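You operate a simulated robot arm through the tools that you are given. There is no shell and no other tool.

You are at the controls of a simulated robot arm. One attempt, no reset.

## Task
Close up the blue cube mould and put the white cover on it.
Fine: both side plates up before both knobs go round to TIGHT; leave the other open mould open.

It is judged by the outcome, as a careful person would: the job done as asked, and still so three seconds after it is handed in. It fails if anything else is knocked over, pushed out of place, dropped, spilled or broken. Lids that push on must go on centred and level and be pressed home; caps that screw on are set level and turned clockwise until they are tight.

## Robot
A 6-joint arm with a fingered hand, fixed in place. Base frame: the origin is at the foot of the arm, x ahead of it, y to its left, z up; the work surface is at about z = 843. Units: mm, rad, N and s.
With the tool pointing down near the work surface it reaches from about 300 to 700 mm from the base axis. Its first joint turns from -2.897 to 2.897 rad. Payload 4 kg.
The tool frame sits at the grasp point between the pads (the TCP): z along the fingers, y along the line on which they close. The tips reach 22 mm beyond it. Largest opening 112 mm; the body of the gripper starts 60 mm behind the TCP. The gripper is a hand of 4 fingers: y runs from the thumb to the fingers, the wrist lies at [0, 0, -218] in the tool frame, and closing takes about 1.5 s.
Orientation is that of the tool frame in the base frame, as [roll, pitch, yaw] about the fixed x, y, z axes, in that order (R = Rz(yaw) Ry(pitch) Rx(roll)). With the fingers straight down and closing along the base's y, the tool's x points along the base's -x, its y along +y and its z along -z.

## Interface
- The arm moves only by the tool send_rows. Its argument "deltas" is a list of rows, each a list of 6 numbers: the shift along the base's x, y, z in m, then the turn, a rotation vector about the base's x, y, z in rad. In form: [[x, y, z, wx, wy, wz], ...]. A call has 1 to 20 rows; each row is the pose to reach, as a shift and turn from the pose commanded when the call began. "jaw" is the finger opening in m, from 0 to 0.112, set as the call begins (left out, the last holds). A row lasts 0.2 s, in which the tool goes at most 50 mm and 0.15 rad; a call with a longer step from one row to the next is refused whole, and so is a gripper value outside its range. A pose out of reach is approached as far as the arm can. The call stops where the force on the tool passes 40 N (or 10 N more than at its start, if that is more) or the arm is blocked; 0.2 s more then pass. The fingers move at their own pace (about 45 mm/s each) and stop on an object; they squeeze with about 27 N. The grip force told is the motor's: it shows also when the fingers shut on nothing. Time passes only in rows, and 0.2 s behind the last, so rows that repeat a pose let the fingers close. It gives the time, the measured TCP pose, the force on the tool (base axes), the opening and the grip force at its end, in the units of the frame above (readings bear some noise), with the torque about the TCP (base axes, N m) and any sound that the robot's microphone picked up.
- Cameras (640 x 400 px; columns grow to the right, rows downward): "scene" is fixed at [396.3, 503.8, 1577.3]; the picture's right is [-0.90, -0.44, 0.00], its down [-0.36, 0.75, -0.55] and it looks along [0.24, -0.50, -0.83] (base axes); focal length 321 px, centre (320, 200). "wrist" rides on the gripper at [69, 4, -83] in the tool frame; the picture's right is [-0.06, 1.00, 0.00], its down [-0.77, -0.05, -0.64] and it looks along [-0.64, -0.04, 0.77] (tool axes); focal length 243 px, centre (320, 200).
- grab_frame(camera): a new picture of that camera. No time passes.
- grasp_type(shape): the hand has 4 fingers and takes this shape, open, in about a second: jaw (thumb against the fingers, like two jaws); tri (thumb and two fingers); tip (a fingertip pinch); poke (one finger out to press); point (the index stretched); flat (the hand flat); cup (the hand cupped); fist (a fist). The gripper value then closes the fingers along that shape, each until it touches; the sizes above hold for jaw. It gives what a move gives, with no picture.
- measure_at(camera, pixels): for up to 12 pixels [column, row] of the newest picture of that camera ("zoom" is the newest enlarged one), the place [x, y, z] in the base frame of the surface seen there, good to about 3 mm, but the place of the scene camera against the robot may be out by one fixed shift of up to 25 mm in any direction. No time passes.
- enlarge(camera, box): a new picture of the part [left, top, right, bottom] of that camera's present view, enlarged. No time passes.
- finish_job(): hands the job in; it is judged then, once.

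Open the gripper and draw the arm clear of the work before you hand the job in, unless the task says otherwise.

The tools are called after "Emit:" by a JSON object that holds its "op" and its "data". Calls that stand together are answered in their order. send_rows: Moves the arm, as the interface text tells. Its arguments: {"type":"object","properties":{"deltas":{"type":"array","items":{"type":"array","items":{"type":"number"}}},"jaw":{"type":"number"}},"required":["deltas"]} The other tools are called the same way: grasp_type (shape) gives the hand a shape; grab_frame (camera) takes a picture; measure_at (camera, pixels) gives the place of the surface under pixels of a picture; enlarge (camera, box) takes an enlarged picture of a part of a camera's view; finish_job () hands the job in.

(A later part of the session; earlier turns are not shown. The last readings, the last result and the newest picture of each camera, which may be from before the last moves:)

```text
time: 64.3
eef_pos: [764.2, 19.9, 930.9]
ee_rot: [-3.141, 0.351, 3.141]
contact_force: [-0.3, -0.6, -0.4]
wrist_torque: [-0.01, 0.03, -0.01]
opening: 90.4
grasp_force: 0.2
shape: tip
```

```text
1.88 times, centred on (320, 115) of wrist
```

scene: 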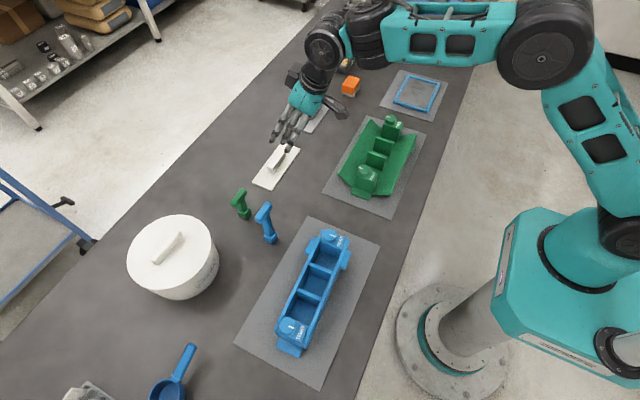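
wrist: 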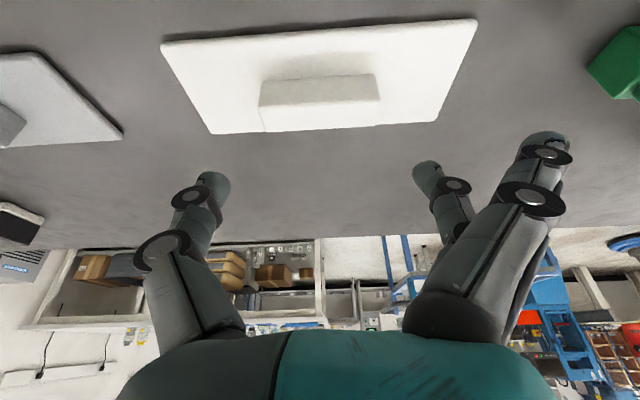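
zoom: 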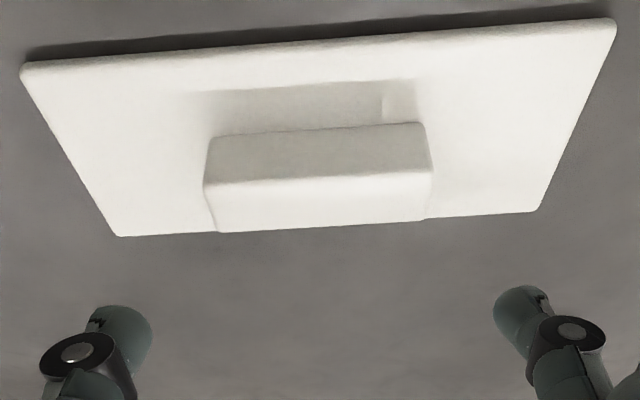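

Handle centre ≈ (767.5, 20.5), top z≈870.5. Descend to TCP z≈874 with care.

Emit:
{"op": "send_rows", "data": {"deltas": [[0, 0.0005, -0.02, 0, 0, 0], [0, 0.0005, -0.035, 0, 0, 0], [0, 0.0005, -0.045, 0, 0, 0], [0, 0.0005, -0.052, 0, 0, 0], [0, 0.0005, -0.056, 0, 0, 0], [0, 0.0005, -0.056, 0, 0, 0]]}}

Emit:
{"op": "enlarge", "data": {"camera": "wrist", "box": [130, 10, 510, 240]}}

Emit:
{"op": "enlarge", "data": {"camera": "scene", "box": [230, 110, 330, 210]}}

```text
time: 65.7
eef_pos: [763.5, 21.7, 874.3]
ee_rot: [3.141, 0.349, -3.142]
contact_force: [0.1, -0.5, -0.6]
wrist_torque: [-0.02, 0.02, -0.02]
opening: 90.3
grasp_force: 0.0
shape: tip
```

```text
1.68 times, centred on (320, 125) of wrist
```

zoom: 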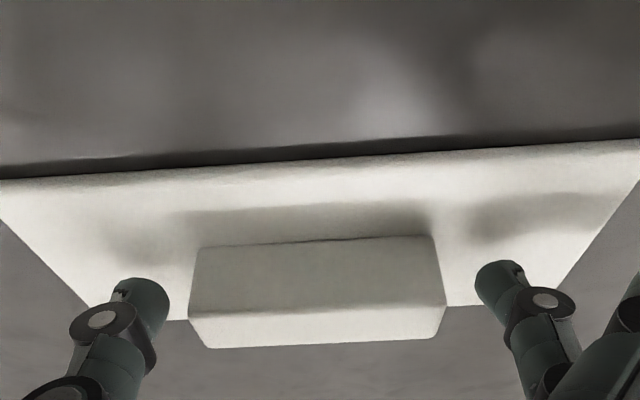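

```text
4.00 times, centred on (280, 160) of scene
```

zoom: 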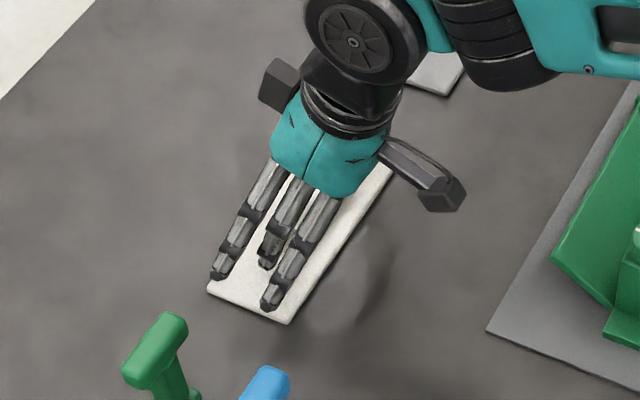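

Emit:
{"op": "grab_frame", "data": {"camera": "wrist"}}

Emit:
{"op": "measure_at", "data": {"camera": "wrist", "pixels": [[216, 182], [222, 185], [424, 172], [418, 178], [320, 205], [260, 170], [385, 165], [245, 200]]}}

```text
taken
```

wrist: 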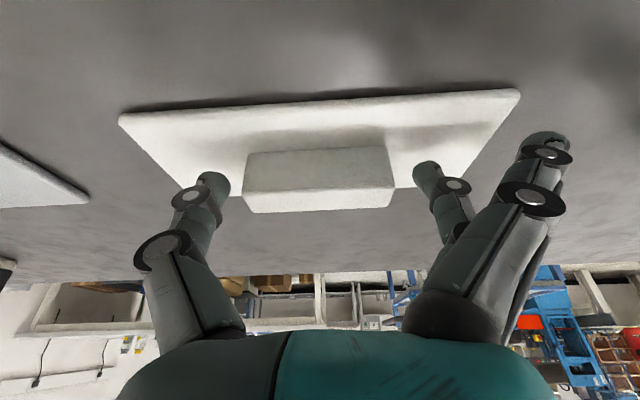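

```text
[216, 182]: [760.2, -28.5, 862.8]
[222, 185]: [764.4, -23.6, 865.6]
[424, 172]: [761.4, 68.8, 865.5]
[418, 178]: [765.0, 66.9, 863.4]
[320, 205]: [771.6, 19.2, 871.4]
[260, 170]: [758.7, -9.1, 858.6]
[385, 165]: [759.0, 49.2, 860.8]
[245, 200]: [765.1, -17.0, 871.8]
```

Fingertip centres line up with the handle (x≈768, z≈862). Close.

Emit:
{"op": "send_rows", "data": {"deltas": [[0, 0, 0, 0, 0, 0], [0, 0, 0, 0, 0, 0], [0, 0, 0, 0, 0, 0], [0, 0, 0, 0, 0, 0], [0, 0, 0, 0, 0, 0]], "jaw": 0.04}}

Emit:
{"op": "grab_frame", "data": {"camera": "wrist"}}

```text
time: 66.9
eef_pos: [763.8, 20.7, 873.6]
ee_rot: [-3.142, 0.351, -3.141]
contact_force: [-0.4, -0.9, 0.9]
wrist_torque: [0.0, -0.03, -0.02]
opening: 63.5
grasp_force: 27.2
shape: tip
```

```text
taken
```

wrist: 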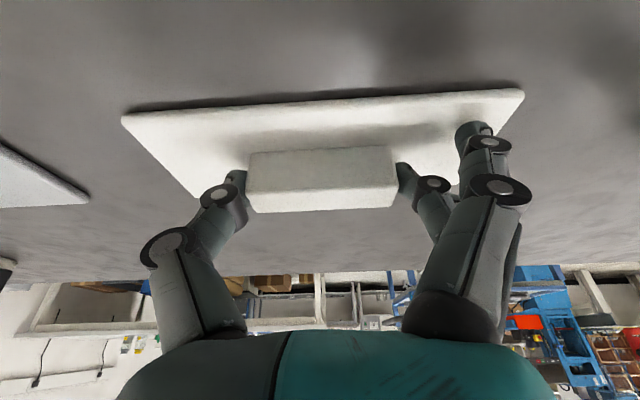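

Gripped at 63.5 mm. Lift 20 mm and look at how level it hangs.

Emit:
{"op": "send_rows", "data": {"deltas": [[0, 0, 0.006, 0, 0, 0], [0, 0, 0.012, 0, 0, 0], [0, 0, 0.02, 0, 0, 0], [0, 0, 0.025, 0, 0, 0], [0, 0, 0.025, 0, 0, 0]]}}

Emit:
{"op": "grab_frame", "data": {"camera": "wrist"}}

Emit:
{"op": "enlarge", "data": {"camera": "scene", "box": [230, 110, 330, 210]}}

```text
time: 68.1
eef_pos: [764.0, 21.0, 899.6]
ee_rot: [3.14, 0.35, -3.14]
contact_force: [-0.6, 0.7, -2.1]
wrist_torque: [0.05, 0.0, 0.0]
opening: 63.6
grasp_force: 27.1
shape: tip
```

```text
taken
```

wrist: 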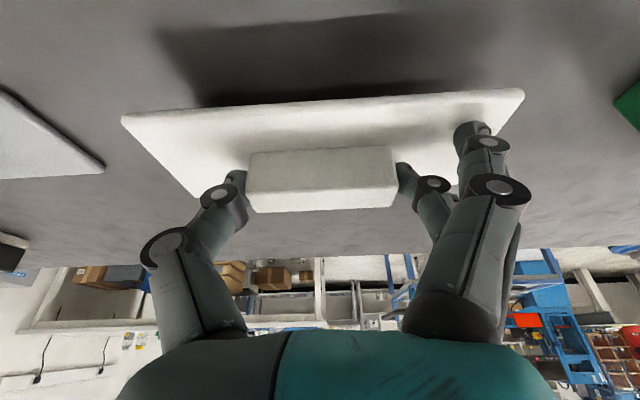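

```text
4.00 times, centred on (280, 160) of scene
```

zoom: 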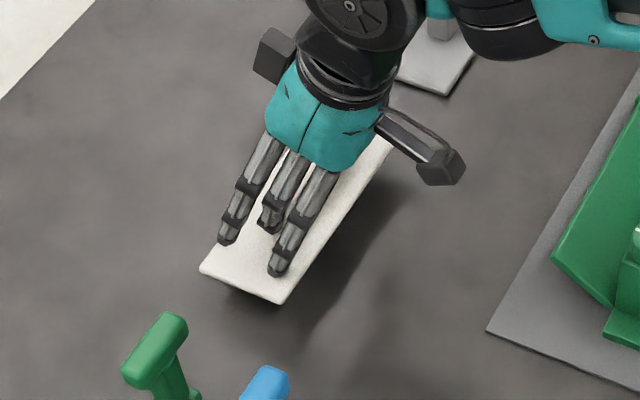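

Held firmly and level. Move it 105 mm toward the robot and set it down at the same height.

Emit:
{"op": "send_rows", "data": {"deltas": [[-0.02, 0, 0.005, 0, 0, 0], [-0.05, 0, 0.005, 0, 0, 0], [-0.08, 0, 0.005, 0, 0, 0], [-0.1, 0, 0.0, 0, 0, 0], [-0.105, 0, -0.01, 0, 0, 0], [-0.105, 0, -0.018, 0, 0, 0], [-0.105, 0, -0.022, 0, 0, 0], [-0.105, 0, -0.0255, 0, 0, 0], [-0.105, 0, -0.0255, 0, 0, 0]]}}

Emit:
{"op": "grab_frame", "data": {"camera": "scene"}}

```text
time: 70.1
eef_pos: [658.3, 20.1, 874.6]
ee_rot: [3.14, 0.351, 3.139]
contact_force: [-0.6, -0.7, 3.2]
wrist_torque: [0.01, 0.03, 0.02]
opening: 63.4
grasp_force: 27.2
shape: tip
```

```text
taken
```

scene: 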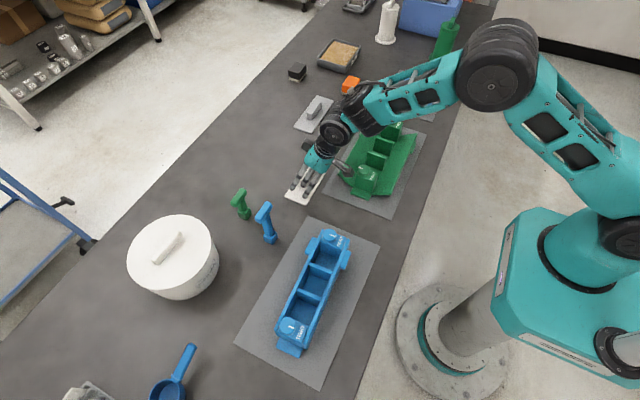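

Seated (3 N up). Open and rise straight up.

Emit:
{"op": "send_rows", "data": {"deltas": [[0, 0, 0, 0, 0, 0], [0, 0, 0, 0, 0, 0], [0, 0, 0, 0, 0, 0], [0, 0, 0.005, 0, 0, 0], [0, 0, 0.03, 0, 0, 0], [0, 0, 0.07, 0, 0, 0], [-0.02, 0, 0.11, 0, 0.1, 0], [-0.05, 0, 0.15, 0, 0.2, 0], [-0.08, 0, 0.18, 0, 0.3, 0], [-0.1, 0, 0.2, 0, 0.35, 0], [-0.1, 0, 0.2, 0, 0.35, 0]], "jaw": 0.1}}

Emit:
{"op": "grasp_type", "data": {"shape": "jaw"}}

Emit:
{"op": "grab_frame", "data": {"camera": "wrist"}}

Emit:
{"op": "grab_frame", "data": {"camera": "scene"}}

```text
time: 72.5
eef_pos: [558.4, 20.0, 1072.5]
ee_rot: [-3.141, -0.002, -3.141]
contact_force: [0.2, 1.1, 0.6]
wrist_torque: [0.02, -0.02, 0.03]
opening: 99.7
grasp_force: 0.1
shape: tip
```

```text
time: 73.4
eef_pos: [559.8, 21.9, 1073.2]
ee_rot: [3.141, 0.0, 3.14]
contact_force: [0.0, 0.0, 0.4]
wrist_torque: [0.0, 0.01, 0.0]
opening: 111.6
grasp_force: 0.0
shape: jaw
```

```text
taken
```

wrist: 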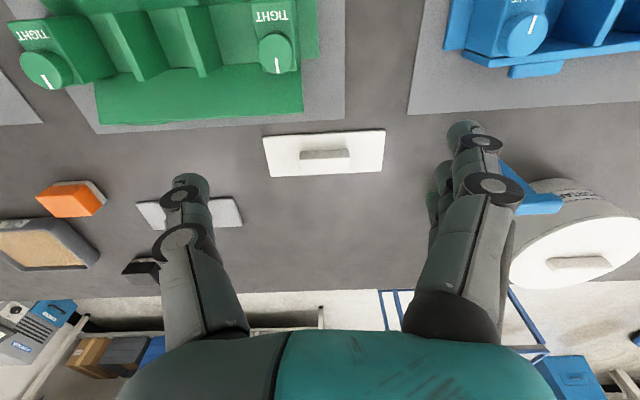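

```text
taken
```

scene: 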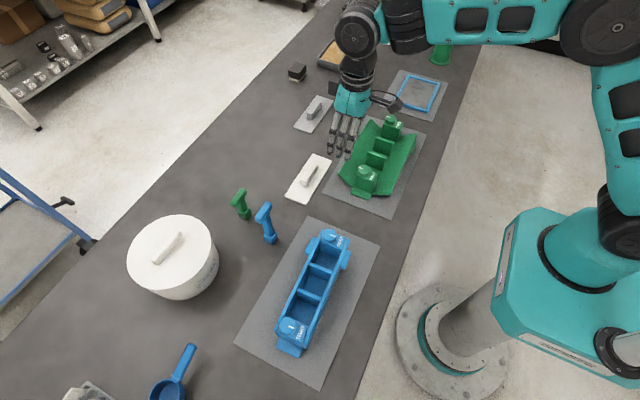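

Emit:
{"op": "enlarge", "data": {"camera": "wrist", "box": [250, 115, 400, 190]}}

```text
4.27 times, centred on (325, 152) of wrist
```

zoom: 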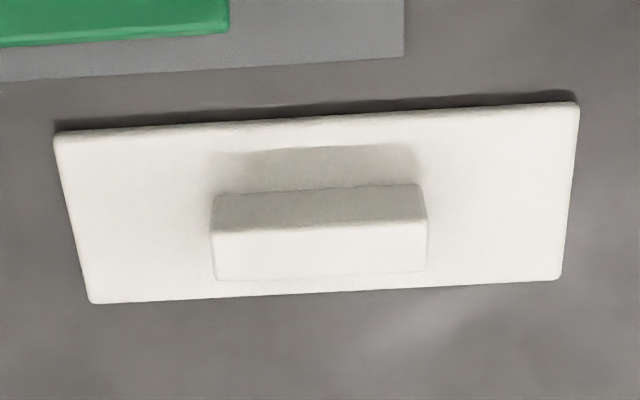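

Emit:
{"op": "measure_at", "data": {"camera": "zoom", "pixels": [[58, 140], [575, 108], [556, 277], [96, 299], [215, 228], [424, 217], [218, 275], [424, 268], [215, 200], [420, 188], [320, 250], [150, 220]]}}

```text
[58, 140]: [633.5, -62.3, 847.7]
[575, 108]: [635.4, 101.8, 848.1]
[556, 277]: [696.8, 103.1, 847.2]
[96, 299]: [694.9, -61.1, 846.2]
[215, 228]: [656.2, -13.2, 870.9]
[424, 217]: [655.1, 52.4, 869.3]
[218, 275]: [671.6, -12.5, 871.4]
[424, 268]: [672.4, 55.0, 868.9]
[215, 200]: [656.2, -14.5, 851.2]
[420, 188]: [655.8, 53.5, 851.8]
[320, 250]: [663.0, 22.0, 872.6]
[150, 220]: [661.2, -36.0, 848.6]
```

Cover now at centre ≈ (665, 20.4), yaw ≈ 0, handle centre (664, 20.3). Before picking it up, re-measure the mould from a symmetric viewpoint.

Emit:
{"op": "send_rows", "data": {"deltas": [[-0.02, 0.04, 0.02, 0, 0, 0], [-0.04, 0.08, 0.04, 0, 0, 0], [-0.06, 0.12, 0.06, 0, 0, 0], [-0.09, 0.155, 0.07, 0, 0, 0], [-0.12, 0.19, 0.07, 0, 0, 0], [-0.15, 0.225, 0.07, 0, 0, 0], [-0.18, 0.255, 0.07, 0, 0, 0], [-0.2, 0.275, 0.07, 0, 0, 0], [-0.2, 0.275, 0.07, 0, 0, 0]]}}

Emit:
{"op": "grab_frame", "data": {"camera": "wrist"}}

```text
time: 75.4
eef_pos: [357.7, 296.2, 1142.5]
ee_rot: [-3.141, 0.0, 3.142]
contact_force: [-0.3, -0.4, -0.4]
wrist_torque: [-0.01, 0.0, -0.01]
opening: 112.2
grasp_force: 0.1
shape: jaw
```

```text
taken
```

wrist: 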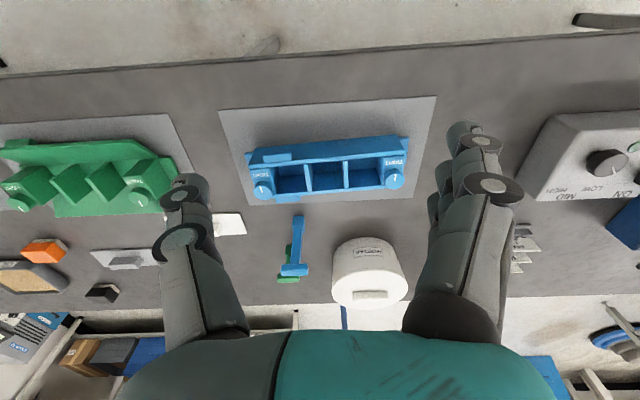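

Emit:
{"op": "enlarge", "data": {"camera": "wrist", "box": [235, 120, 335, 205]}}

Emit:
{"op": "measure_at", "data": {"camera": "wrist", "pixels": [[320, 160]]}}

```text
4.71 times, centred on (285, 162) of wrist
```

zoom: 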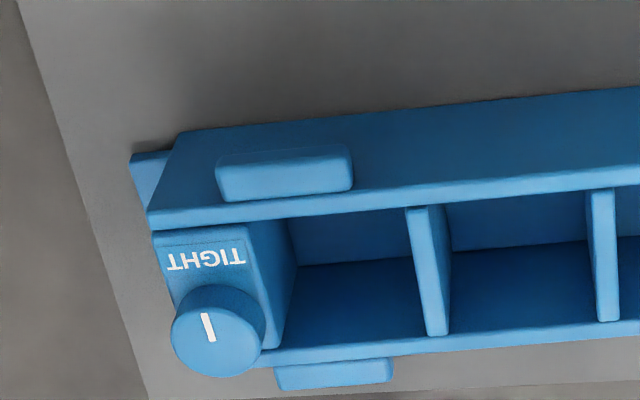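

```text
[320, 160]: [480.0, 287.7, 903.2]
```

Emit:
{"op": "measure_at", "data": {"camera": "zoom", "pixels": [[152, 215], [155, 226], [620, 170], [620, 183], [265, 352], [265, 362], [600, 325], [600, 335], [250, 230], [425, 210], [435, 330], [610, 315]]}}

Emit:
{"op": "enlarge", "data": {"camera": "wrist", "box": [320, 120, 420, 205]}}

```text
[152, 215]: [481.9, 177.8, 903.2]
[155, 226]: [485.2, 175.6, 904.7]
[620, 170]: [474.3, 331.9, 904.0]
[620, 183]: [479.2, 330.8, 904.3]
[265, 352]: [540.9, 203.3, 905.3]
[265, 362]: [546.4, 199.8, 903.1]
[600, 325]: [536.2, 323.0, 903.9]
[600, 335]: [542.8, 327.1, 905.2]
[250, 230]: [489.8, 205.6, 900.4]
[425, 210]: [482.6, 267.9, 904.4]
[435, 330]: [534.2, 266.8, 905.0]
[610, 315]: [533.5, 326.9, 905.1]
```

```text
4.71 times, centred on (370, 162) of wrist
```

zoom: 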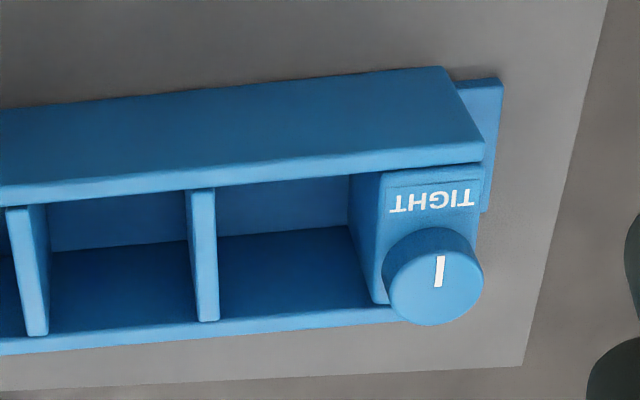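

Emit:
{"op": "measure_at", "data": {"camera": "zoom", "pixels": [[20, 188], [20, 199], [480, 148], [478, 159], [20, 341], [20, 351], [375, 312], [375, 321], [380, 180], [200, 195], [210, 315], [440, 280]]}}

Emit:
{"op": "measure_at", "data": {"camera": "zoom", "pixels": [[390, 280], [482, 280], [436, 255], [436, 322], [390, 190], [470, 172], [350, 185], [375, 298], [365, 240], [30, 330]]}}

```text
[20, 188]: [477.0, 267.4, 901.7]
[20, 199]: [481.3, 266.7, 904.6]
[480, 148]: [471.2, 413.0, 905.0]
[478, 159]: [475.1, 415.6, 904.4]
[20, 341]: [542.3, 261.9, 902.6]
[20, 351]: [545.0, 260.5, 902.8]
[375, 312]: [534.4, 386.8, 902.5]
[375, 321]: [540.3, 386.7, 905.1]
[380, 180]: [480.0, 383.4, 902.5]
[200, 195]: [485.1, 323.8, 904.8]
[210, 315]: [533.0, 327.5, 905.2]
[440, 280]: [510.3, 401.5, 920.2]
```

```text
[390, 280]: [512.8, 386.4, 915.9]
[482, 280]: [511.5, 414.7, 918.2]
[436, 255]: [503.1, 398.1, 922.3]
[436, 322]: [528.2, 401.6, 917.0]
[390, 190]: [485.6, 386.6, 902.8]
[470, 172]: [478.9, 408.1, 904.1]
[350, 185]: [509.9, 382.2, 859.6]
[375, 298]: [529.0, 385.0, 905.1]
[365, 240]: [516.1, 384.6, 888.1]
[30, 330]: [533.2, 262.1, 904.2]
```

Mould fit: plate-top centreline passes ≈(509.5, 296) with yaw ≈ +0.041 rad; inner block faces y≈205.5 and 385.5. Now go over the cover with the jaw shape rotated −90° and part-closed.

Emit:
{"op": "send_rows", "data": {"deltas": [[0.03, -0.02, 0, 0, 0, -0.14], [0.06, -0.04, 0, 0, 0, -0.28], [0.09, -0.07, 0, 0, 0, -0.42], [0.12, -0.1, 0, 0, 0, -0.56], [0.15, -0.13, 0, 0, 0, -0.7], [0.18, -0.16, 0, 0, 0, -0.84], [0.21, -0.19, 0, 0, 0, -0.98], [0.24, -0.22, 0, 0, 0, -1.12], [0.27, -0.25, -0.02, 0, 0, -1.26], [0.29, -0.27, -0.05, 0, 0, -1.4], [0.3, -0.276, -0.09, 0, 0, -1.54], [0.306, -0.276, -0.13, 0, 0, -1.5708], [0.306, -0.276, -0.15, 0, 0, -1.5708], [0.306, -0.276, -0.15, 0, 0, -1.5708]], "jaw": 0.055}}

Emit:
{"op": "grab_frame", "data": {"camera": "wrist"}}

Emit:
{"op": "enlarge", "data": {"camera": "scene", "box": [250, 90, 410, 220]}}

```text
time: 78.4
eef_pos: [664.3, 20.5, 992.3]
ee_rot: [3.141, -0.001, 1.57]
contact_force: [-0.6, -0.2, 0.0]
wrist_torque: [-0.05, -0.01, -0.02]
opening: 55.6
grasp_force: 0.1
shape: jaw
```

```text
taken
```

wrist: 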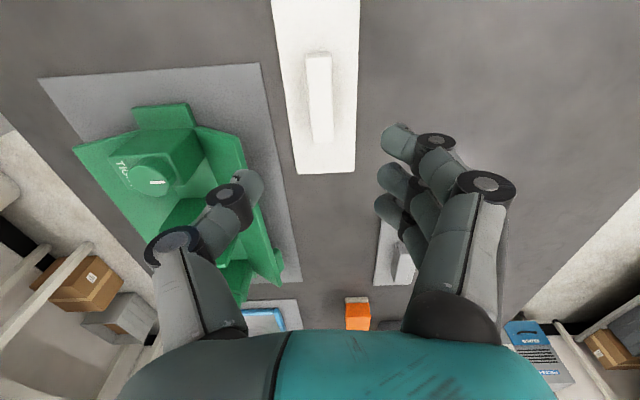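

```text
3.08 times, centred on (330, 155) of scene
```

zoom: 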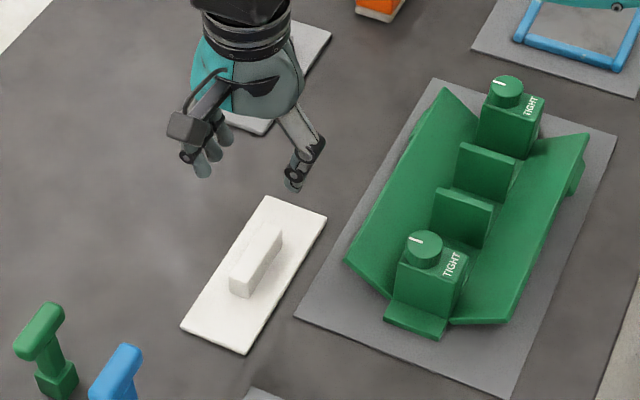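

Emit:
{"op": "measure_at", "data": {"camera": "wrist", "pixels": [[308, 60], [330, 60], [312, 138], [333, 136], [320, 95], [299, 170], [354, 168], [276, 5], [358, 5], [245, 180], [390, 130], [385, 200]]}}

```text
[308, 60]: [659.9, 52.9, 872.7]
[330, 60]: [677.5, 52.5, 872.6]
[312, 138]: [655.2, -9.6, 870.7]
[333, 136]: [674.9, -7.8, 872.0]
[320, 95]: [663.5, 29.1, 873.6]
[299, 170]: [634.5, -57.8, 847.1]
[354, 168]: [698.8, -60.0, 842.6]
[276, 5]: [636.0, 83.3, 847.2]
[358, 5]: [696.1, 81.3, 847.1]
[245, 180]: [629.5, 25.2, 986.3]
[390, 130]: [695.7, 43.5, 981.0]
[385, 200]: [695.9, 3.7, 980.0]
```

Handle centre ≈ (665, 20.5). Descend to TCP z≈874.

Emit:
{"op": "send_rows", "data": {"deltas": [[0.0007, 0, -0.03, 0, 0, 0], [0.0007, 0, -0.06, 0, 0, 0], [0.0007, 0, -0.085, 0, 0, 0], [0.0007, 0, -0.1, 0, 0, 0], [0.0007, 0, -0.11, 0, 0, 0], [0.0007, 0, -0.118, 0, 0, 0], [0.0007, 0, -0.118, 0, 0, 0]]}}

Emit:
{"op": "grab_frame", "data": {"camera": "wrist"}}

Emit:
{"op": "enlarge", "data": {"camera": "scene", "box": [250, 110, 370, 220]}}

```text
time: 80.0
eef_pos: [665.6, 19.4, 875.4]
ee_rot: [3.141, -0.003, 1.572]
contact_force: [0.7, -0.6, 0.2]
wrist_torque: [-0.04, 0.04, 0.01]
opening: 55.6
grasp_force: 0.0
shape: jaw
```

```text
taken
```

wrist: 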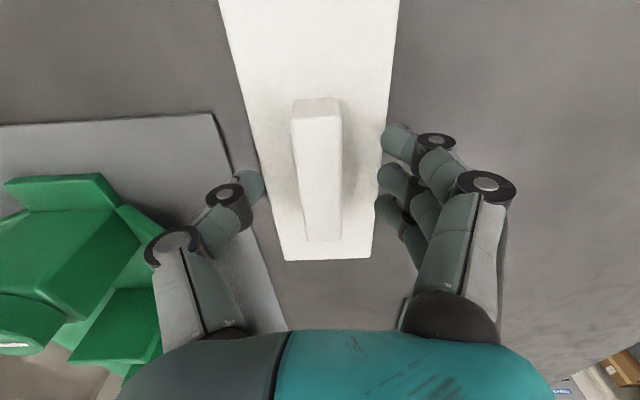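

```text
3.64 times, centred on (310, 165) of scene
```

zoom: 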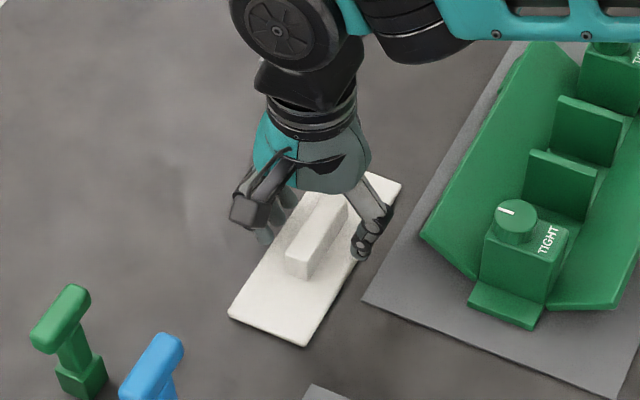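

Handle lies between thumb and fingers. Close.

Emit:
{"op": "send_rows", "data": {"deltas": [[0, 0, 0, 0, 0, 0], [0, 0, 0, 0, 0, 0], [0, 0, 0, 0, 0, 0], [0, 0, 0, 0, 0, 0], [0, 0, 0, 0, 0, 0], [0, 0, 0, 0, 0, 0]], "jaw": 0.0}}

Emit:
{"op": "grab_frame", "data": {"camera": "wrist"}}

```text
time: 81.4
eef_pos: [665.8, 20.3, 875.9]
ee_rot: [3.141, 0.001, 1.573]
contact_force: [-0.1, 1.0, 0.0]
wrist_torque: [0.01, -0.04, -0.01]
opening: 14.7
grasp_force: 27.0
shape: jaw
```

```text
taken
```

wrist: 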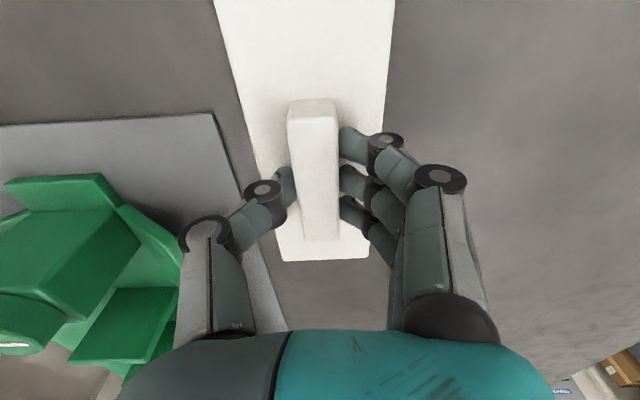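

Gripped. Lift 30 mm and measure the cover's pose relative to the TCP.

Emit:
{"op": "send_rows", "data": {"deltas": [[0, 0, 0.008, 0, 0, 0], [0, 0, 0.02, 0, 0, 0], [0, 0, 0.04, 0, 0, 0], [0, 0, 0.06, 0, 0, 0], [0, 0, 0.06, 0, 0, 0]]}}

Emit:
{"op": "enlarge", "data": {"camera": "wrist", "box": [180, 0, 440, 270]}}

Emit:
{"op": "enlarge", "data": {"camera": "scene", "box": [250, 90, 370, 210]}}

```text
time: 82.6
eef_pos: [666.2, 19.7, 935.1]
ee_rot: [3.141, -0.001, 1.568]
contact_force: [1.1, -0.3, -1.1]
wrist_torque: [0.0, -0.04, 0.02]
opening: 14.4
grasp_force: 26.9
shape: jaw
```

```text
1.48 times, centred on (310, 135) of wrist
```

zoom: 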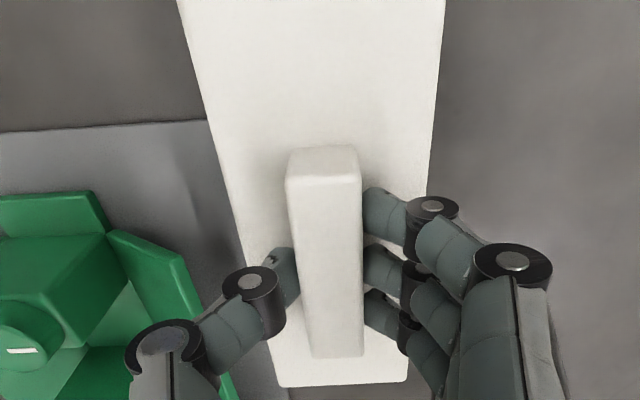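

```text
3.33 times, centred on (310, 150) of scene
```

zoom: 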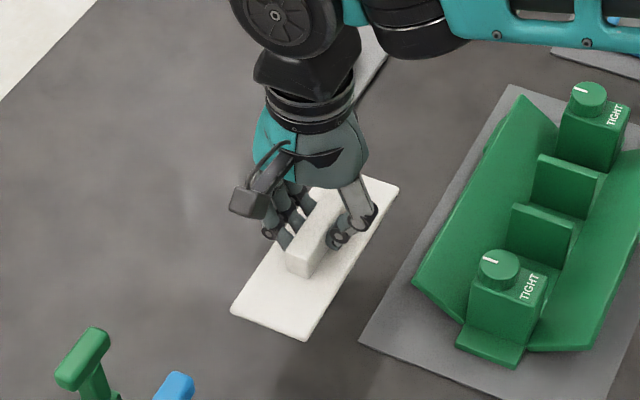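

Emit:
{"op": "grab_frame", "data": {"camera": "wrist"}}

Emit:
{"op": "measure_at", "data": {"camera": "wrist", "pixels": [[214, 3], [394, 3], [241, 120], [383, 100], [286, 256], [366, 254], [293, 103], [334, 102], [312, 236], [340, 236], [315, 150], [260, 180]]}}

```text
taken
```

wrist: 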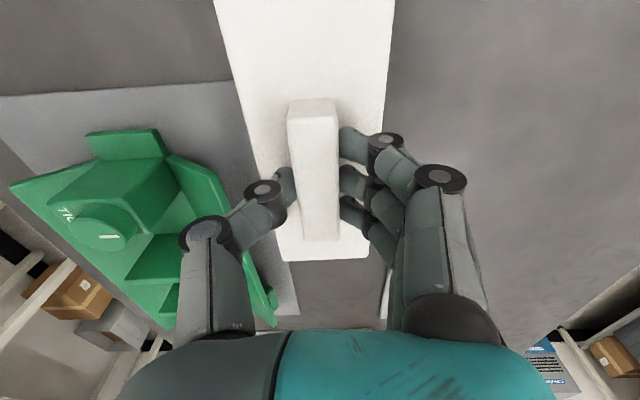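

```text
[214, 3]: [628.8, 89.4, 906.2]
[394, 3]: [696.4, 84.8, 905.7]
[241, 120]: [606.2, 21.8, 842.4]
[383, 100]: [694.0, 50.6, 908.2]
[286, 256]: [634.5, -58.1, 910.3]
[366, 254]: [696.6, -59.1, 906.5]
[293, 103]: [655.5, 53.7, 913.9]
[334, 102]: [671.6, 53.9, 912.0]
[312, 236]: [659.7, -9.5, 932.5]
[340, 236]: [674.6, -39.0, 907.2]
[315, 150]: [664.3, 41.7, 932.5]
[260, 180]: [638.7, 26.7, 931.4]
```

Cover is level (≈907 both ends), centred on the TCP within ~1 mm. Lift and carry to above the mould at TCP ≈ (510.2, 295.5, 985), rotating +0.047 rad.

Emit:
{"op": "send_rows", "data": {"deltas": [[0, 0, 0.025, 0, 0, 0], [0, 0, 0.05, 0, 0, 0], [-0.02, 0.03, 0.05, 0, 0, 0.01], [-0.04, 0.07, 0.05, 0, 0, 0.02], [-0.06, 0.11, 0.05, 0, 0, 0.03], [-0.08, 0.15, 0.05, 0, 0, 0.04], [-0.1, 0.19, 0.05, 0, 0, 0.047], [-0.12, 0.22, 0.05, 0, 0, 0.047], [-0.14, 0.25, 0.05, 0, 0, 0.047], [-0.15, 0.27, 0.05, 0, 0, 0.047], [-0.1557, 0.2755, 0.05, 0, 0, 0.047], [-0.1557, 0.2755, 0.05, 0, 0, 0.047]]}}

Emit:
{"op": "grab_frame", "data": {"camera": "wrist"}}

Emit:
{"op": "enlarge", "data": {"camera": "scene", "box": [230, 190, 390, 380]}}

```text
time: 85.2
eef_pos: [509.7, 296.0, 985.4]
ee_rot: [3.141, 0.0, 1.617]
contact_force: [0.4, 0.1, -1.4]
wrist_torque: [0.01, 0.02, -0.03]
opening: 14.1
grasp_force: 26.7
shape: jaw
```

```text
taken
```

wrist: 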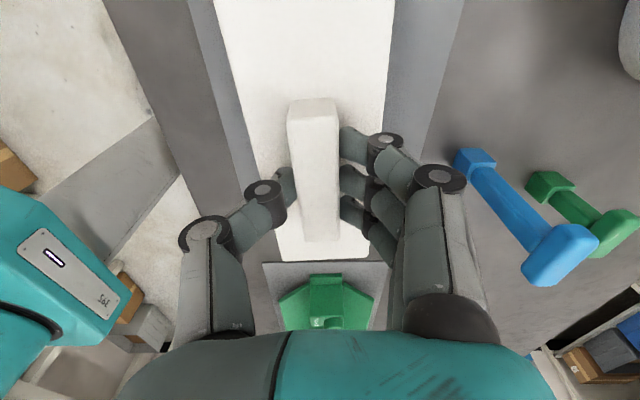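

```text
2.11 times, centred on (310, 285) of scene
```

zoom: 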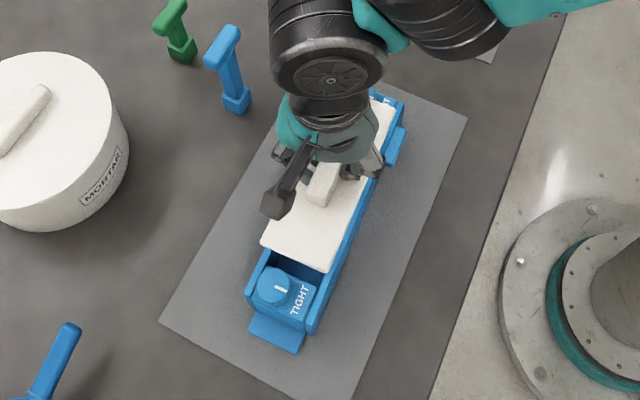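

Aligned well. Descend to about 5 mm above the plates and compare.

Emit:
{"op": "send_rows", "data": {"deltas": [[0, 0, -0.015, 0, 0, 0], [0, 0, -0.03, 0, 0, 0], [0, 0, -0.038, 0, 0, 0], [0, 0, -0.042, 0, 0, 0], [0, 0, -0.042, 0, 0, 0]]}}

Emit:
{"op": "enlarge", "data": {"camera": "scene", "box": [265, 220, 355, 360]}}

Emit:
{"op": "enlarge", "data": {"camera": "scene", "box": [310, 220, 360, 280]}}

```text
time: 86.4
eef_pos: [510.0, 295.5, 944.0]
ee_rot: [-3.14, 0.001, 1.618]
contact_force: [-0.3, -0.1, -0.5]
wrist_torque: [0.01, -0.02, 0.0]
opening: 14.2
grasp_force: 27.2
shape: jaw
```

```text
2.86 times, centred on (310, 290) of scene
```

zoom: 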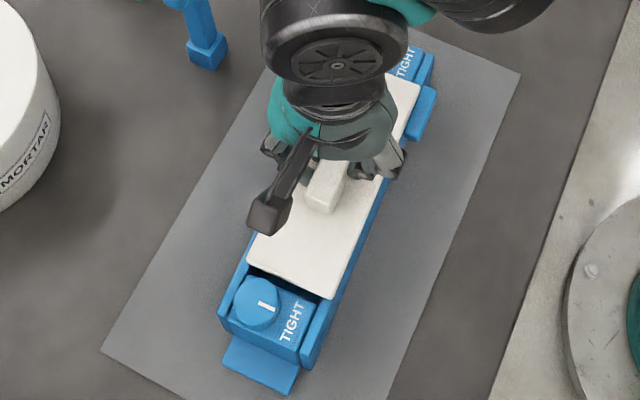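

```text
6.67 times, centred on (335, 250) of scene
```

zoom: 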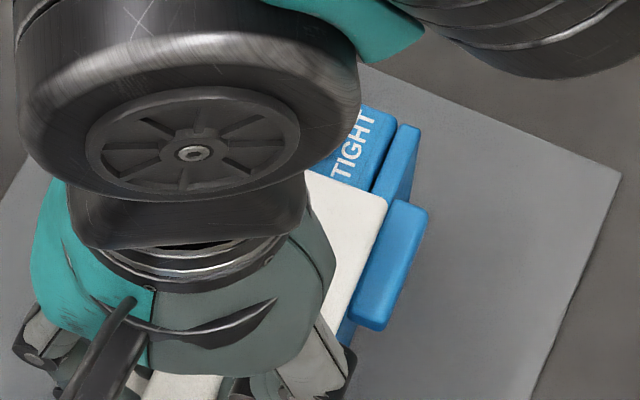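

Emit:
{"op": "enlarge", "data": {"camera": "scene", "box": [275, 295, 335, 350]}}

```text
7.27 times, centred on (305, 322) of scene
```

zoom: 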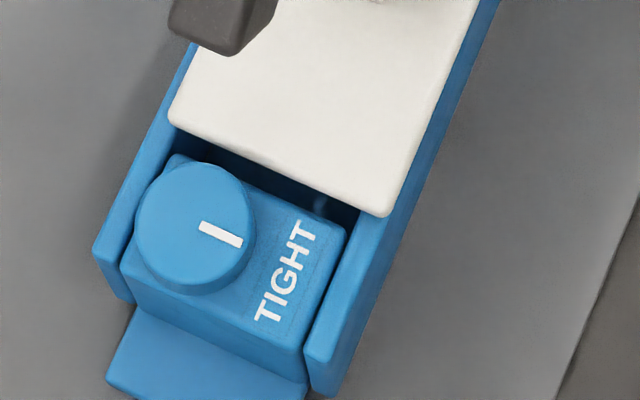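

Emit:
{"op": "measure_at", "data": {"camera": "zoom", "pixels": [[174, 118], [386, 211], [280, 168], [95, 248], [128, 225], [318, 355], [305, 340], [342, 230], [172, 160], [470, 20], [440, 100], [410, 215]]}}

```text
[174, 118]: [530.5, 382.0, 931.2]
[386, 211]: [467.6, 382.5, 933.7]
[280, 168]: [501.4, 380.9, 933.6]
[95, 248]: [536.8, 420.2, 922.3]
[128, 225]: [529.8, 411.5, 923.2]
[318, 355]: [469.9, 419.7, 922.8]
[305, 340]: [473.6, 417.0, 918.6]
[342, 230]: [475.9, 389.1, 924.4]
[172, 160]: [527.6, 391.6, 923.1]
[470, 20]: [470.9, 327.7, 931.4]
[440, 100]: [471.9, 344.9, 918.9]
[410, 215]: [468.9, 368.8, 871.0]
```

Emit:
{"op": "measure_at", "data": {"camera": "zoom", "pixels": [[110, 220], [150, 140], [165, 110], [325, 330], [340, 300], [365, 255], [350, 280], [330, 340], [320, 345], [190, 80], [210, 60], [430, 130]]}}

Emit:
{"op": "enlarge", "data": {"camera": "scene", "box": [330, 225, 366, 257]}}

```text
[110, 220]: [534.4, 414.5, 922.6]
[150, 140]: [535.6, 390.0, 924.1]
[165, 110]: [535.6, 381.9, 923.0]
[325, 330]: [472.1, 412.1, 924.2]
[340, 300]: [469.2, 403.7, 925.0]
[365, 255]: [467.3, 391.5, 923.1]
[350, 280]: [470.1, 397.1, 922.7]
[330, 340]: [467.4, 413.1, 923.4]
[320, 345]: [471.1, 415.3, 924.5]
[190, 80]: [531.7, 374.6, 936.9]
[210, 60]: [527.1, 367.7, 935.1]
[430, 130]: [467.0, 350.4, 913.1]
```

```text
12.50 times, centred on (348, 241) of scene
```

zoom: 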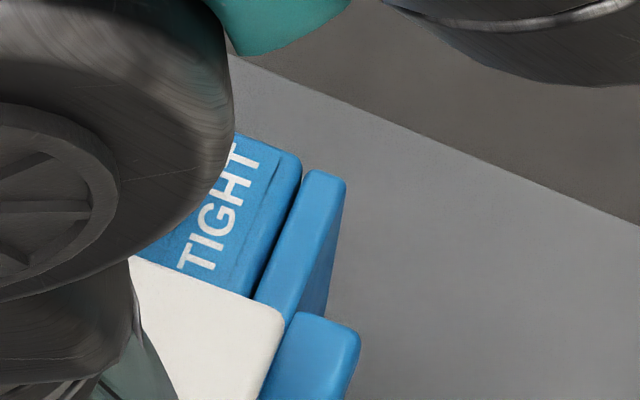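

Emit:
{"op": "measure_at", "data": {"camera": "zoom", "pixels": [[280, 318], [140, 268], [210, 290], [306, 180], [343, 182], [325, 180], [270, 285], [300, 250], [322, 215], [295, 165], [250, 300], [285, 330]]}}

```text
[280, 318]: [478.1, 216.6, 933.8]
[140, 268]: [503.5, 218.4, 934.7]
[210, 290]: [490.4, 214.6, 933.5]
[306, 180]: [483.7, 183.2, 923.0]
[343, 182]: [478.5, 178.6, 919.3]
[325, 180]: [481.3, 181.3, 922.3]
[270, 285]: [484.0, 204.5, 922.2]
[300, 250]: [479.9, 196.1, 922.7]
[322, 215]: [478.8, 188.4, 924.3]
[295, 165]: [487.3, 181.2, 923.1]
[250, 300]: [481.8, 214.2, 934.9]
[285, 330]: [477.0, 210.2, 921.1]
```

Both ends show the cover's near edge flush with the near plate's outer edge, so it should go +3.5 mm in x to be centred; y and yaw are good. Shift, then lower gently to contact.

Emit:
{"op": "send_rows", "data": {"deltas": [[0.0018, 0, 0, 0, 0, 0], [0.0035, 0, -0.001, 0, 0, 0], [0.0035, 0, -0.003, 0, 0, 0], [0.0035, 0, -0.0045, 0, 0, 0], [0.0035, 0, -0.006, 0, 0, 0], [0.0035, 0, -0.0065, 0, 0, 0]]}}

Emit:
{"op": "enlarge", "data": {"camera": "scene", "box": [275, 295, 335, 350]}}

```text
time: 87.8
eef_pos: [513.6, 295.7, 937.7]
ee_rot: [3.141, -0.001, 1.617]
contact_force: [-1.2, -0.6, 14.5]
wrist_torque: [-0.01, -0.02, 0.01]
opening: 14.8
grasp_force: 26.9
shape: jaw
```

```text
7.27 times, centred on (305, 322) of scene
```

zoom: 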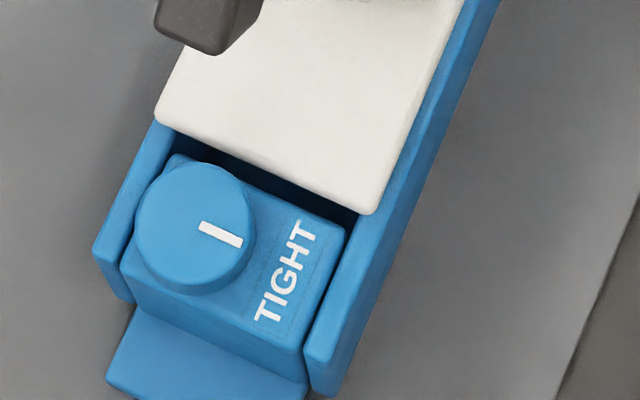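

Contact at 14.5 N. Measure centring before release.

Emit:
{"op": "measure_at", "data": {"camera": "zoom", "pixels": [[160, 112], [370, 210], [265, 165], [150, 140], [110, 220], [98, 246], [130, 222], [340, 300], [325, 330], [333, 345], [385, 210], [400, 165]]}}

Emit:
{"op": "enlarge", "data": {"camera": "scene", "box": [330, 225, 366, 257]}}

```text
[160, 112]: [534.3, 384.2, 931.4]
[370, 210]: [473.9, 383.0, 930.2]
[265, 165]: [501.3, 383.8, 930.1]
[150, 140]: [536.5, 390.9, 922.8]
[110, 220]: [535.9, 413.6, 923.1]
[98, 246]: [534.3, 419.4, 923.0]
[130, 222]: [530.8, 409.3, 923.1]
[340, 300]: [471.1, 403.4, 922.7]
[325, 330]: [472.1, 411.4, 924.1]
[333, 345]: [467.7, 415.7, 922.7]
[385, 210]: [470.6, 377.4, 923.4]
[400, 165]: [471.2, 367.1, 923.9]
```

```text
12.50 times, centred on (348, 241) of scene
```

zoom: 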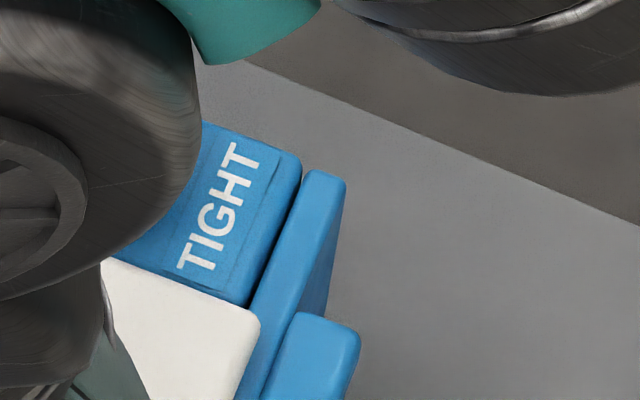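

Emit:
{"op": "measure_at", "data": {"camera": "zoom", "pixels": [[254, 322], [256, 335], [245, 365], [285, 275], [262, 300], [275, 300], [265, 340], [306, 185], [340, 190], [180, 285], [283, 318], [240, 385]]}}

```text
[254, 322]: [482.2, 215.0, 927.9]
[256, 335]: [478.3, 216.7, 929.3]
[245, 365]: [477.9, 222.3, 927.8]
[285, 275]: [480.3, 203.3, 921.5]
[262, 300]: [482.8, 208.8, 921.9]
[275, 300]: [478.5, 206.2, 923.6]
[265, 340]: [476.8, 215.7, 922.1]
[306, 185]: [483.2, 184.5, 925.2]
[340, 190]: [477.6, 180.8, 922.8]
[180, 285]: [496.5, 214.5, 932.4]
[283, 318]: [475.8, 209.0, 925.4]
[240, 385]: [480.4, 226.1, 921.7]
```

Cover is centred within ~1 mm and rests on the plates (14.5 N downwards applied). Release gently and rise.

Emit:
{"op": "send_rows", "data": {"deltas": [[0, 0, 0.0005, 0, 0, 0], [0, 0, 0.0005, 0, 0, 0], [0, 0, 0.0005, 0, 0, 0], [0, 0, 0.0005, 0, 0, 0], [0, 0, 0.005, 0, 0, 0], [0, 0, 0.02, 0, 0, 0], [0, 0, 0.05, 0, 0, 0], [0, 0, 0.09, 0, 0, 0], [-0.02, 0, 0.13, 0, 0, 0], [-0.06, 0, 0.15, 0, 0, 0], [-0.1, 0, 0.16, 0, 0, 0], [-0.14, 0, 0.17, 0, 0, 0], [-0.14, 0, 0.17, 0, 0, 0]], "jaw": 0.05}}

Emit:
{"op": "grab_frame", "data": {"camera": "scene"}}

Emit:
{"op": "enlarge", "data": {"camera": "scene", "box": [230, 200, 390, 380]}}

```text
time: 90.6
eef_pos: [372.2, 295.8, 1107.8]
ee_rot: [-3.14, 0.0, 1.618]
contact_force: [-0.3, -0.6, -1.1]
wrist_torque: [0.0, 0.05, 0.0]
opening: 49.1
grasp_force: 0.0
shape: jaw
```

```text
taken
```

scene: 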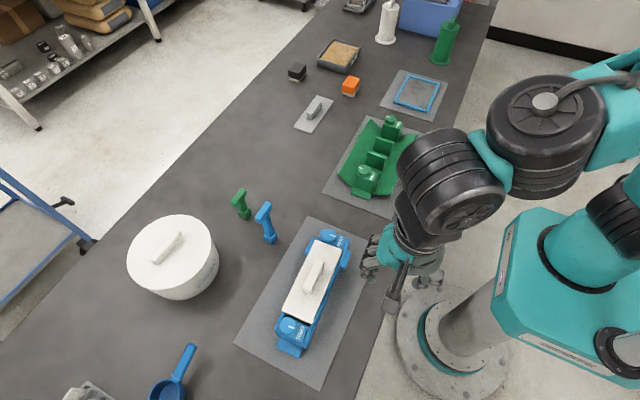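

```text
2.22 times, centred on (310, 290) of scene
```

zoom: 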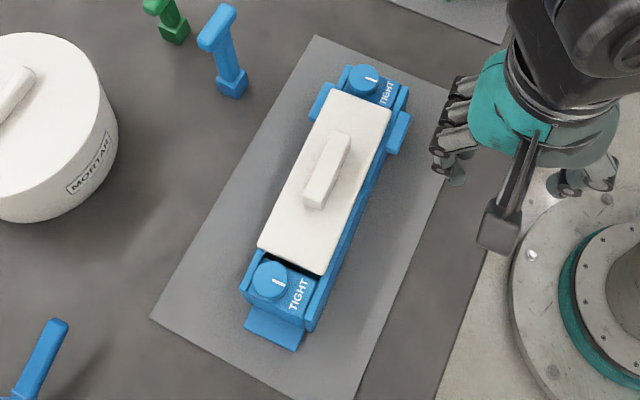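

Cover sits on the mould; both marks point at TIGHT. I'll zoom in and measure level and centring.

Emit:
{"op": "enlarge", "data": {"camera": "scene", "box": [270, 220, 360, 355]}}

Emit:
{"op": "grab_frame", "data": {"camera": "wrist"}}

```text
2.96 times, centred on (315, 288) of scene
```

zoom: 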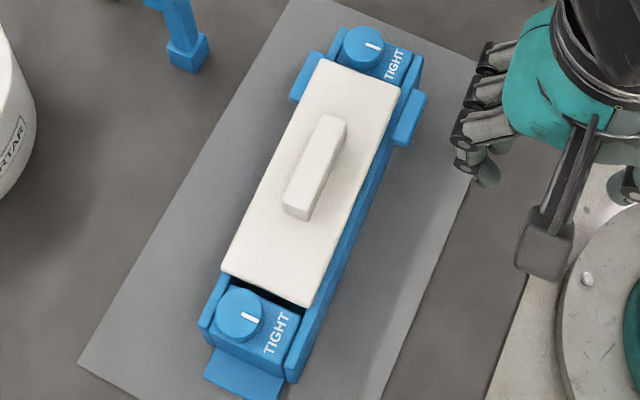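

```text
taken
```

wrist: 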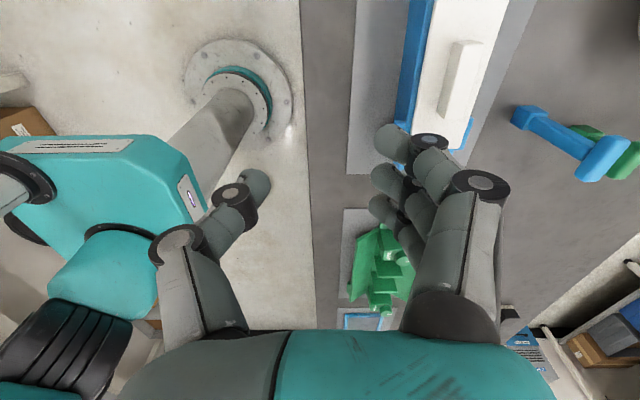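

Emit:
{"op": "measure_at", "data": {"camera": "zoom", "pixels": [[321, 63], [396, 87], [307, 302], [226, 270], [270, 220], [350, 90], [360, 190], [300, 150], [345, 125], [300, 210], [330, 240], [265, 285]]}}

Emit:
{"op": "enlarge", "data": {"camera": "scene", "box": [310, 222, 365, 270]}}

```text
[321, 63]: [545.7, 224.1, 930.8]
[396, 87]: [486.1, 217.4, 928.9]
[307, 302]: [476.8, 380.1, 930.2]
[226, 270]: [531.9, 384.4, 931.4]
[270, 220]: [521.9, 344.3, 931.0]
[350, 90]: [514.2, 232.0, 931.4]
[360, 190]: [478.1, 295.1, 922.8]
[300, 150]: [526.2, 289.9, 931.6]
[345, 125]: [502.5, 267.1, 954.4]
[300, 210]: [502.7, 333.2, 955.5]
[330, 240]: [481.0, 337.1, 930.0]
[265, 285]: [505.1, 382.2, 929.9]
```

```text
8.33 times, centred on (338, 246) of scene
```

zoom: 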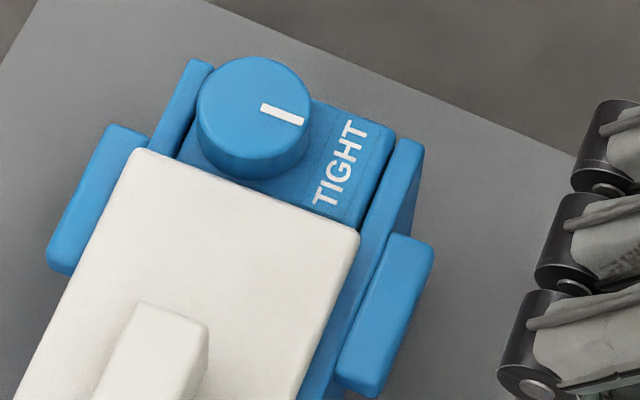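

Emit:
{"op": "measure_at", "data": {"camera": "zoom", "pixels": [[136, 156], [110, 205], [80, 260], [355, 235], [340, 280], [310, 345], [192, 66], [165, 115], [205, 70], [420, 150], [400, 145], [365, 235]]}}

Emit:
{"op": "measure_at", "data": {"camera": "zoom", "pixels": [[105, 130], [150, 135], [60, 270], [430, 245], [345, 380], [250, 110], [205, 110], [310, 110], [250, 62], [390, 180], [380, 225], [190, 120]]}}

```text
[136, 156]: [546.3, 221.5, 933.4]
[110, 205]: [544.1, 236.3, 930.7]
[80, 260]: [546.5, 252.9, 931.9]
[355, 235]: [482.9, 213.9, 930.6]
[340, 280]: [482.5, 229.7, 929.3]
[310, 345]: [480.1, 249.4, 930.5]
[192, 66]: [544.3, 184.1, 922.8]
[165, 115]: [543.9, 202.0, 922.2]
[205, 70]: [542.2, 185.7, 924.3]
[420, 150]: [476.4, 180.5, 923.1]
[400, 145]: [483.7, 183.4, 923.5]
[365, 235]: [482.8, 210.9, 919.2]
```

```text
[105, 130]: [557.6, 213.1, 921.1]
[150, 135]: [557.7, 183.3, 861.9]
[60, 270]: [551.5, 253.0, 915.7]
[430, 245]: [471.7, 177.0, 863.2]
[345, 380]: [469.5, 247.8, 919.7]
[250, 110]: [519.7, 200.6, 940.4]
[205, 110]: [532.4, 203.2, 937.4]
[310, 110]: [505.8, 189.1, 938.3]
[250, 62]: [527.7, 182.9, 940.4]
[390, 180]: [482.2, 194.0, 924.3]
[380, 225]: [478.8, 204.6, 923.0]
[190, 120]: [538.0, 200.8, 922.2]
```

Level is good (929–931 throughout), but yaw/centring needs a better look. I'll view it from the symmetric wrist viewpoint.

Emit:
{"op": "send_rows", "data": {"deltas": [[0, 0, 0.01, 0, 0, 0.14], [0, 0, 0.02, 0, 0, 0.28], [0, 0, 0.03, 0, 0, 0.42], [0, 0, 0.03, 0, 0, 0.56], [0, 0, 0.03, 0, 0, 0.7], [0, 0, 0.03, 0, 0, 0.84], [0, 0, 0.03, 0, 0, 0.98], [0, 0, 0.03, 0, 0, 1.12], [0, 0, 0.03, 0, 0, 1.26], [0, 0, 0.03, 0, 0, 1.4], [0, 0, 0.03, 0, 0, 1.5238], [0, 0, 0.03, 0, 0, 1.5238]], "jaw": 0.112}}

Emit:
{"op": "enlarge", "data": {"camera": "wrist", "box": [225, 100, 425, 220]}}

```text
time: 93.2
eef_pos: [373.3, 295.5, 1138.1]
ee_rot: [3.141, 0.001, -3.141]
contact_force: [-0.4, -0.6, -0.3]
wrist_torque: [-0.01, 0.01, -0.01]
opening: 111.8
grasp_force: 0.0
shape: jaw
```

```text
3.20 times, centred on (325, 160) of wrist
```

zoom: 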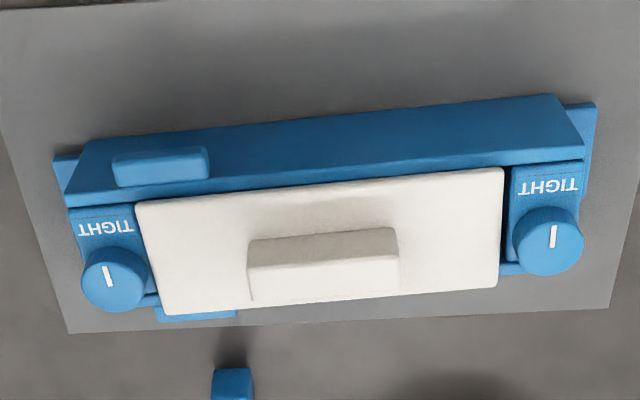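

Emit:
{"op": "enlarge", "data": {"camera": "wrist", "box": [240, 145, 300, 205]}}

Emit:
{"op": "enlarge", "data": {"camera": "wrist", "box": [355, 135, 415, 195]}}

```text
6.67 times, centred on (270, 175) of wrist
```

zoom: 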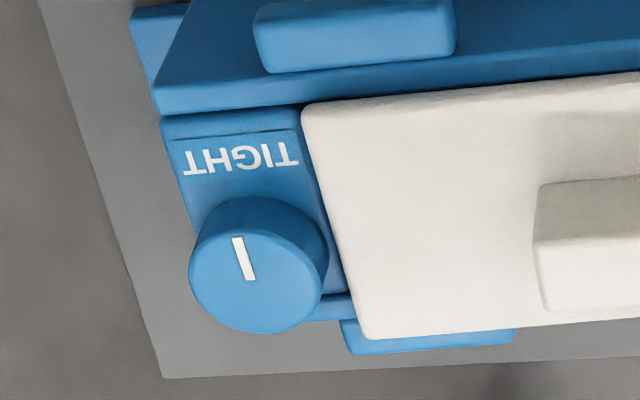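

```text
6.67 times, centred on (385, 165) of wrist
```

zoom: 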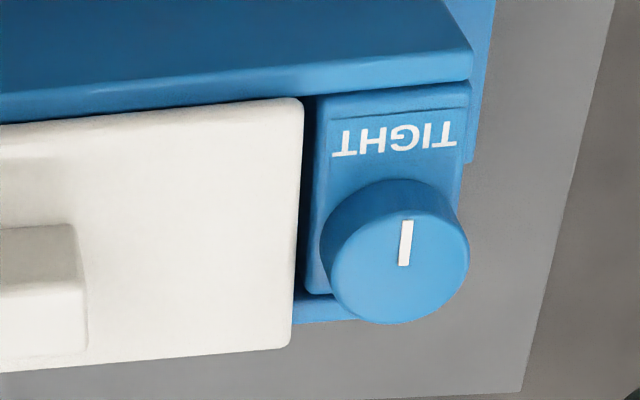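

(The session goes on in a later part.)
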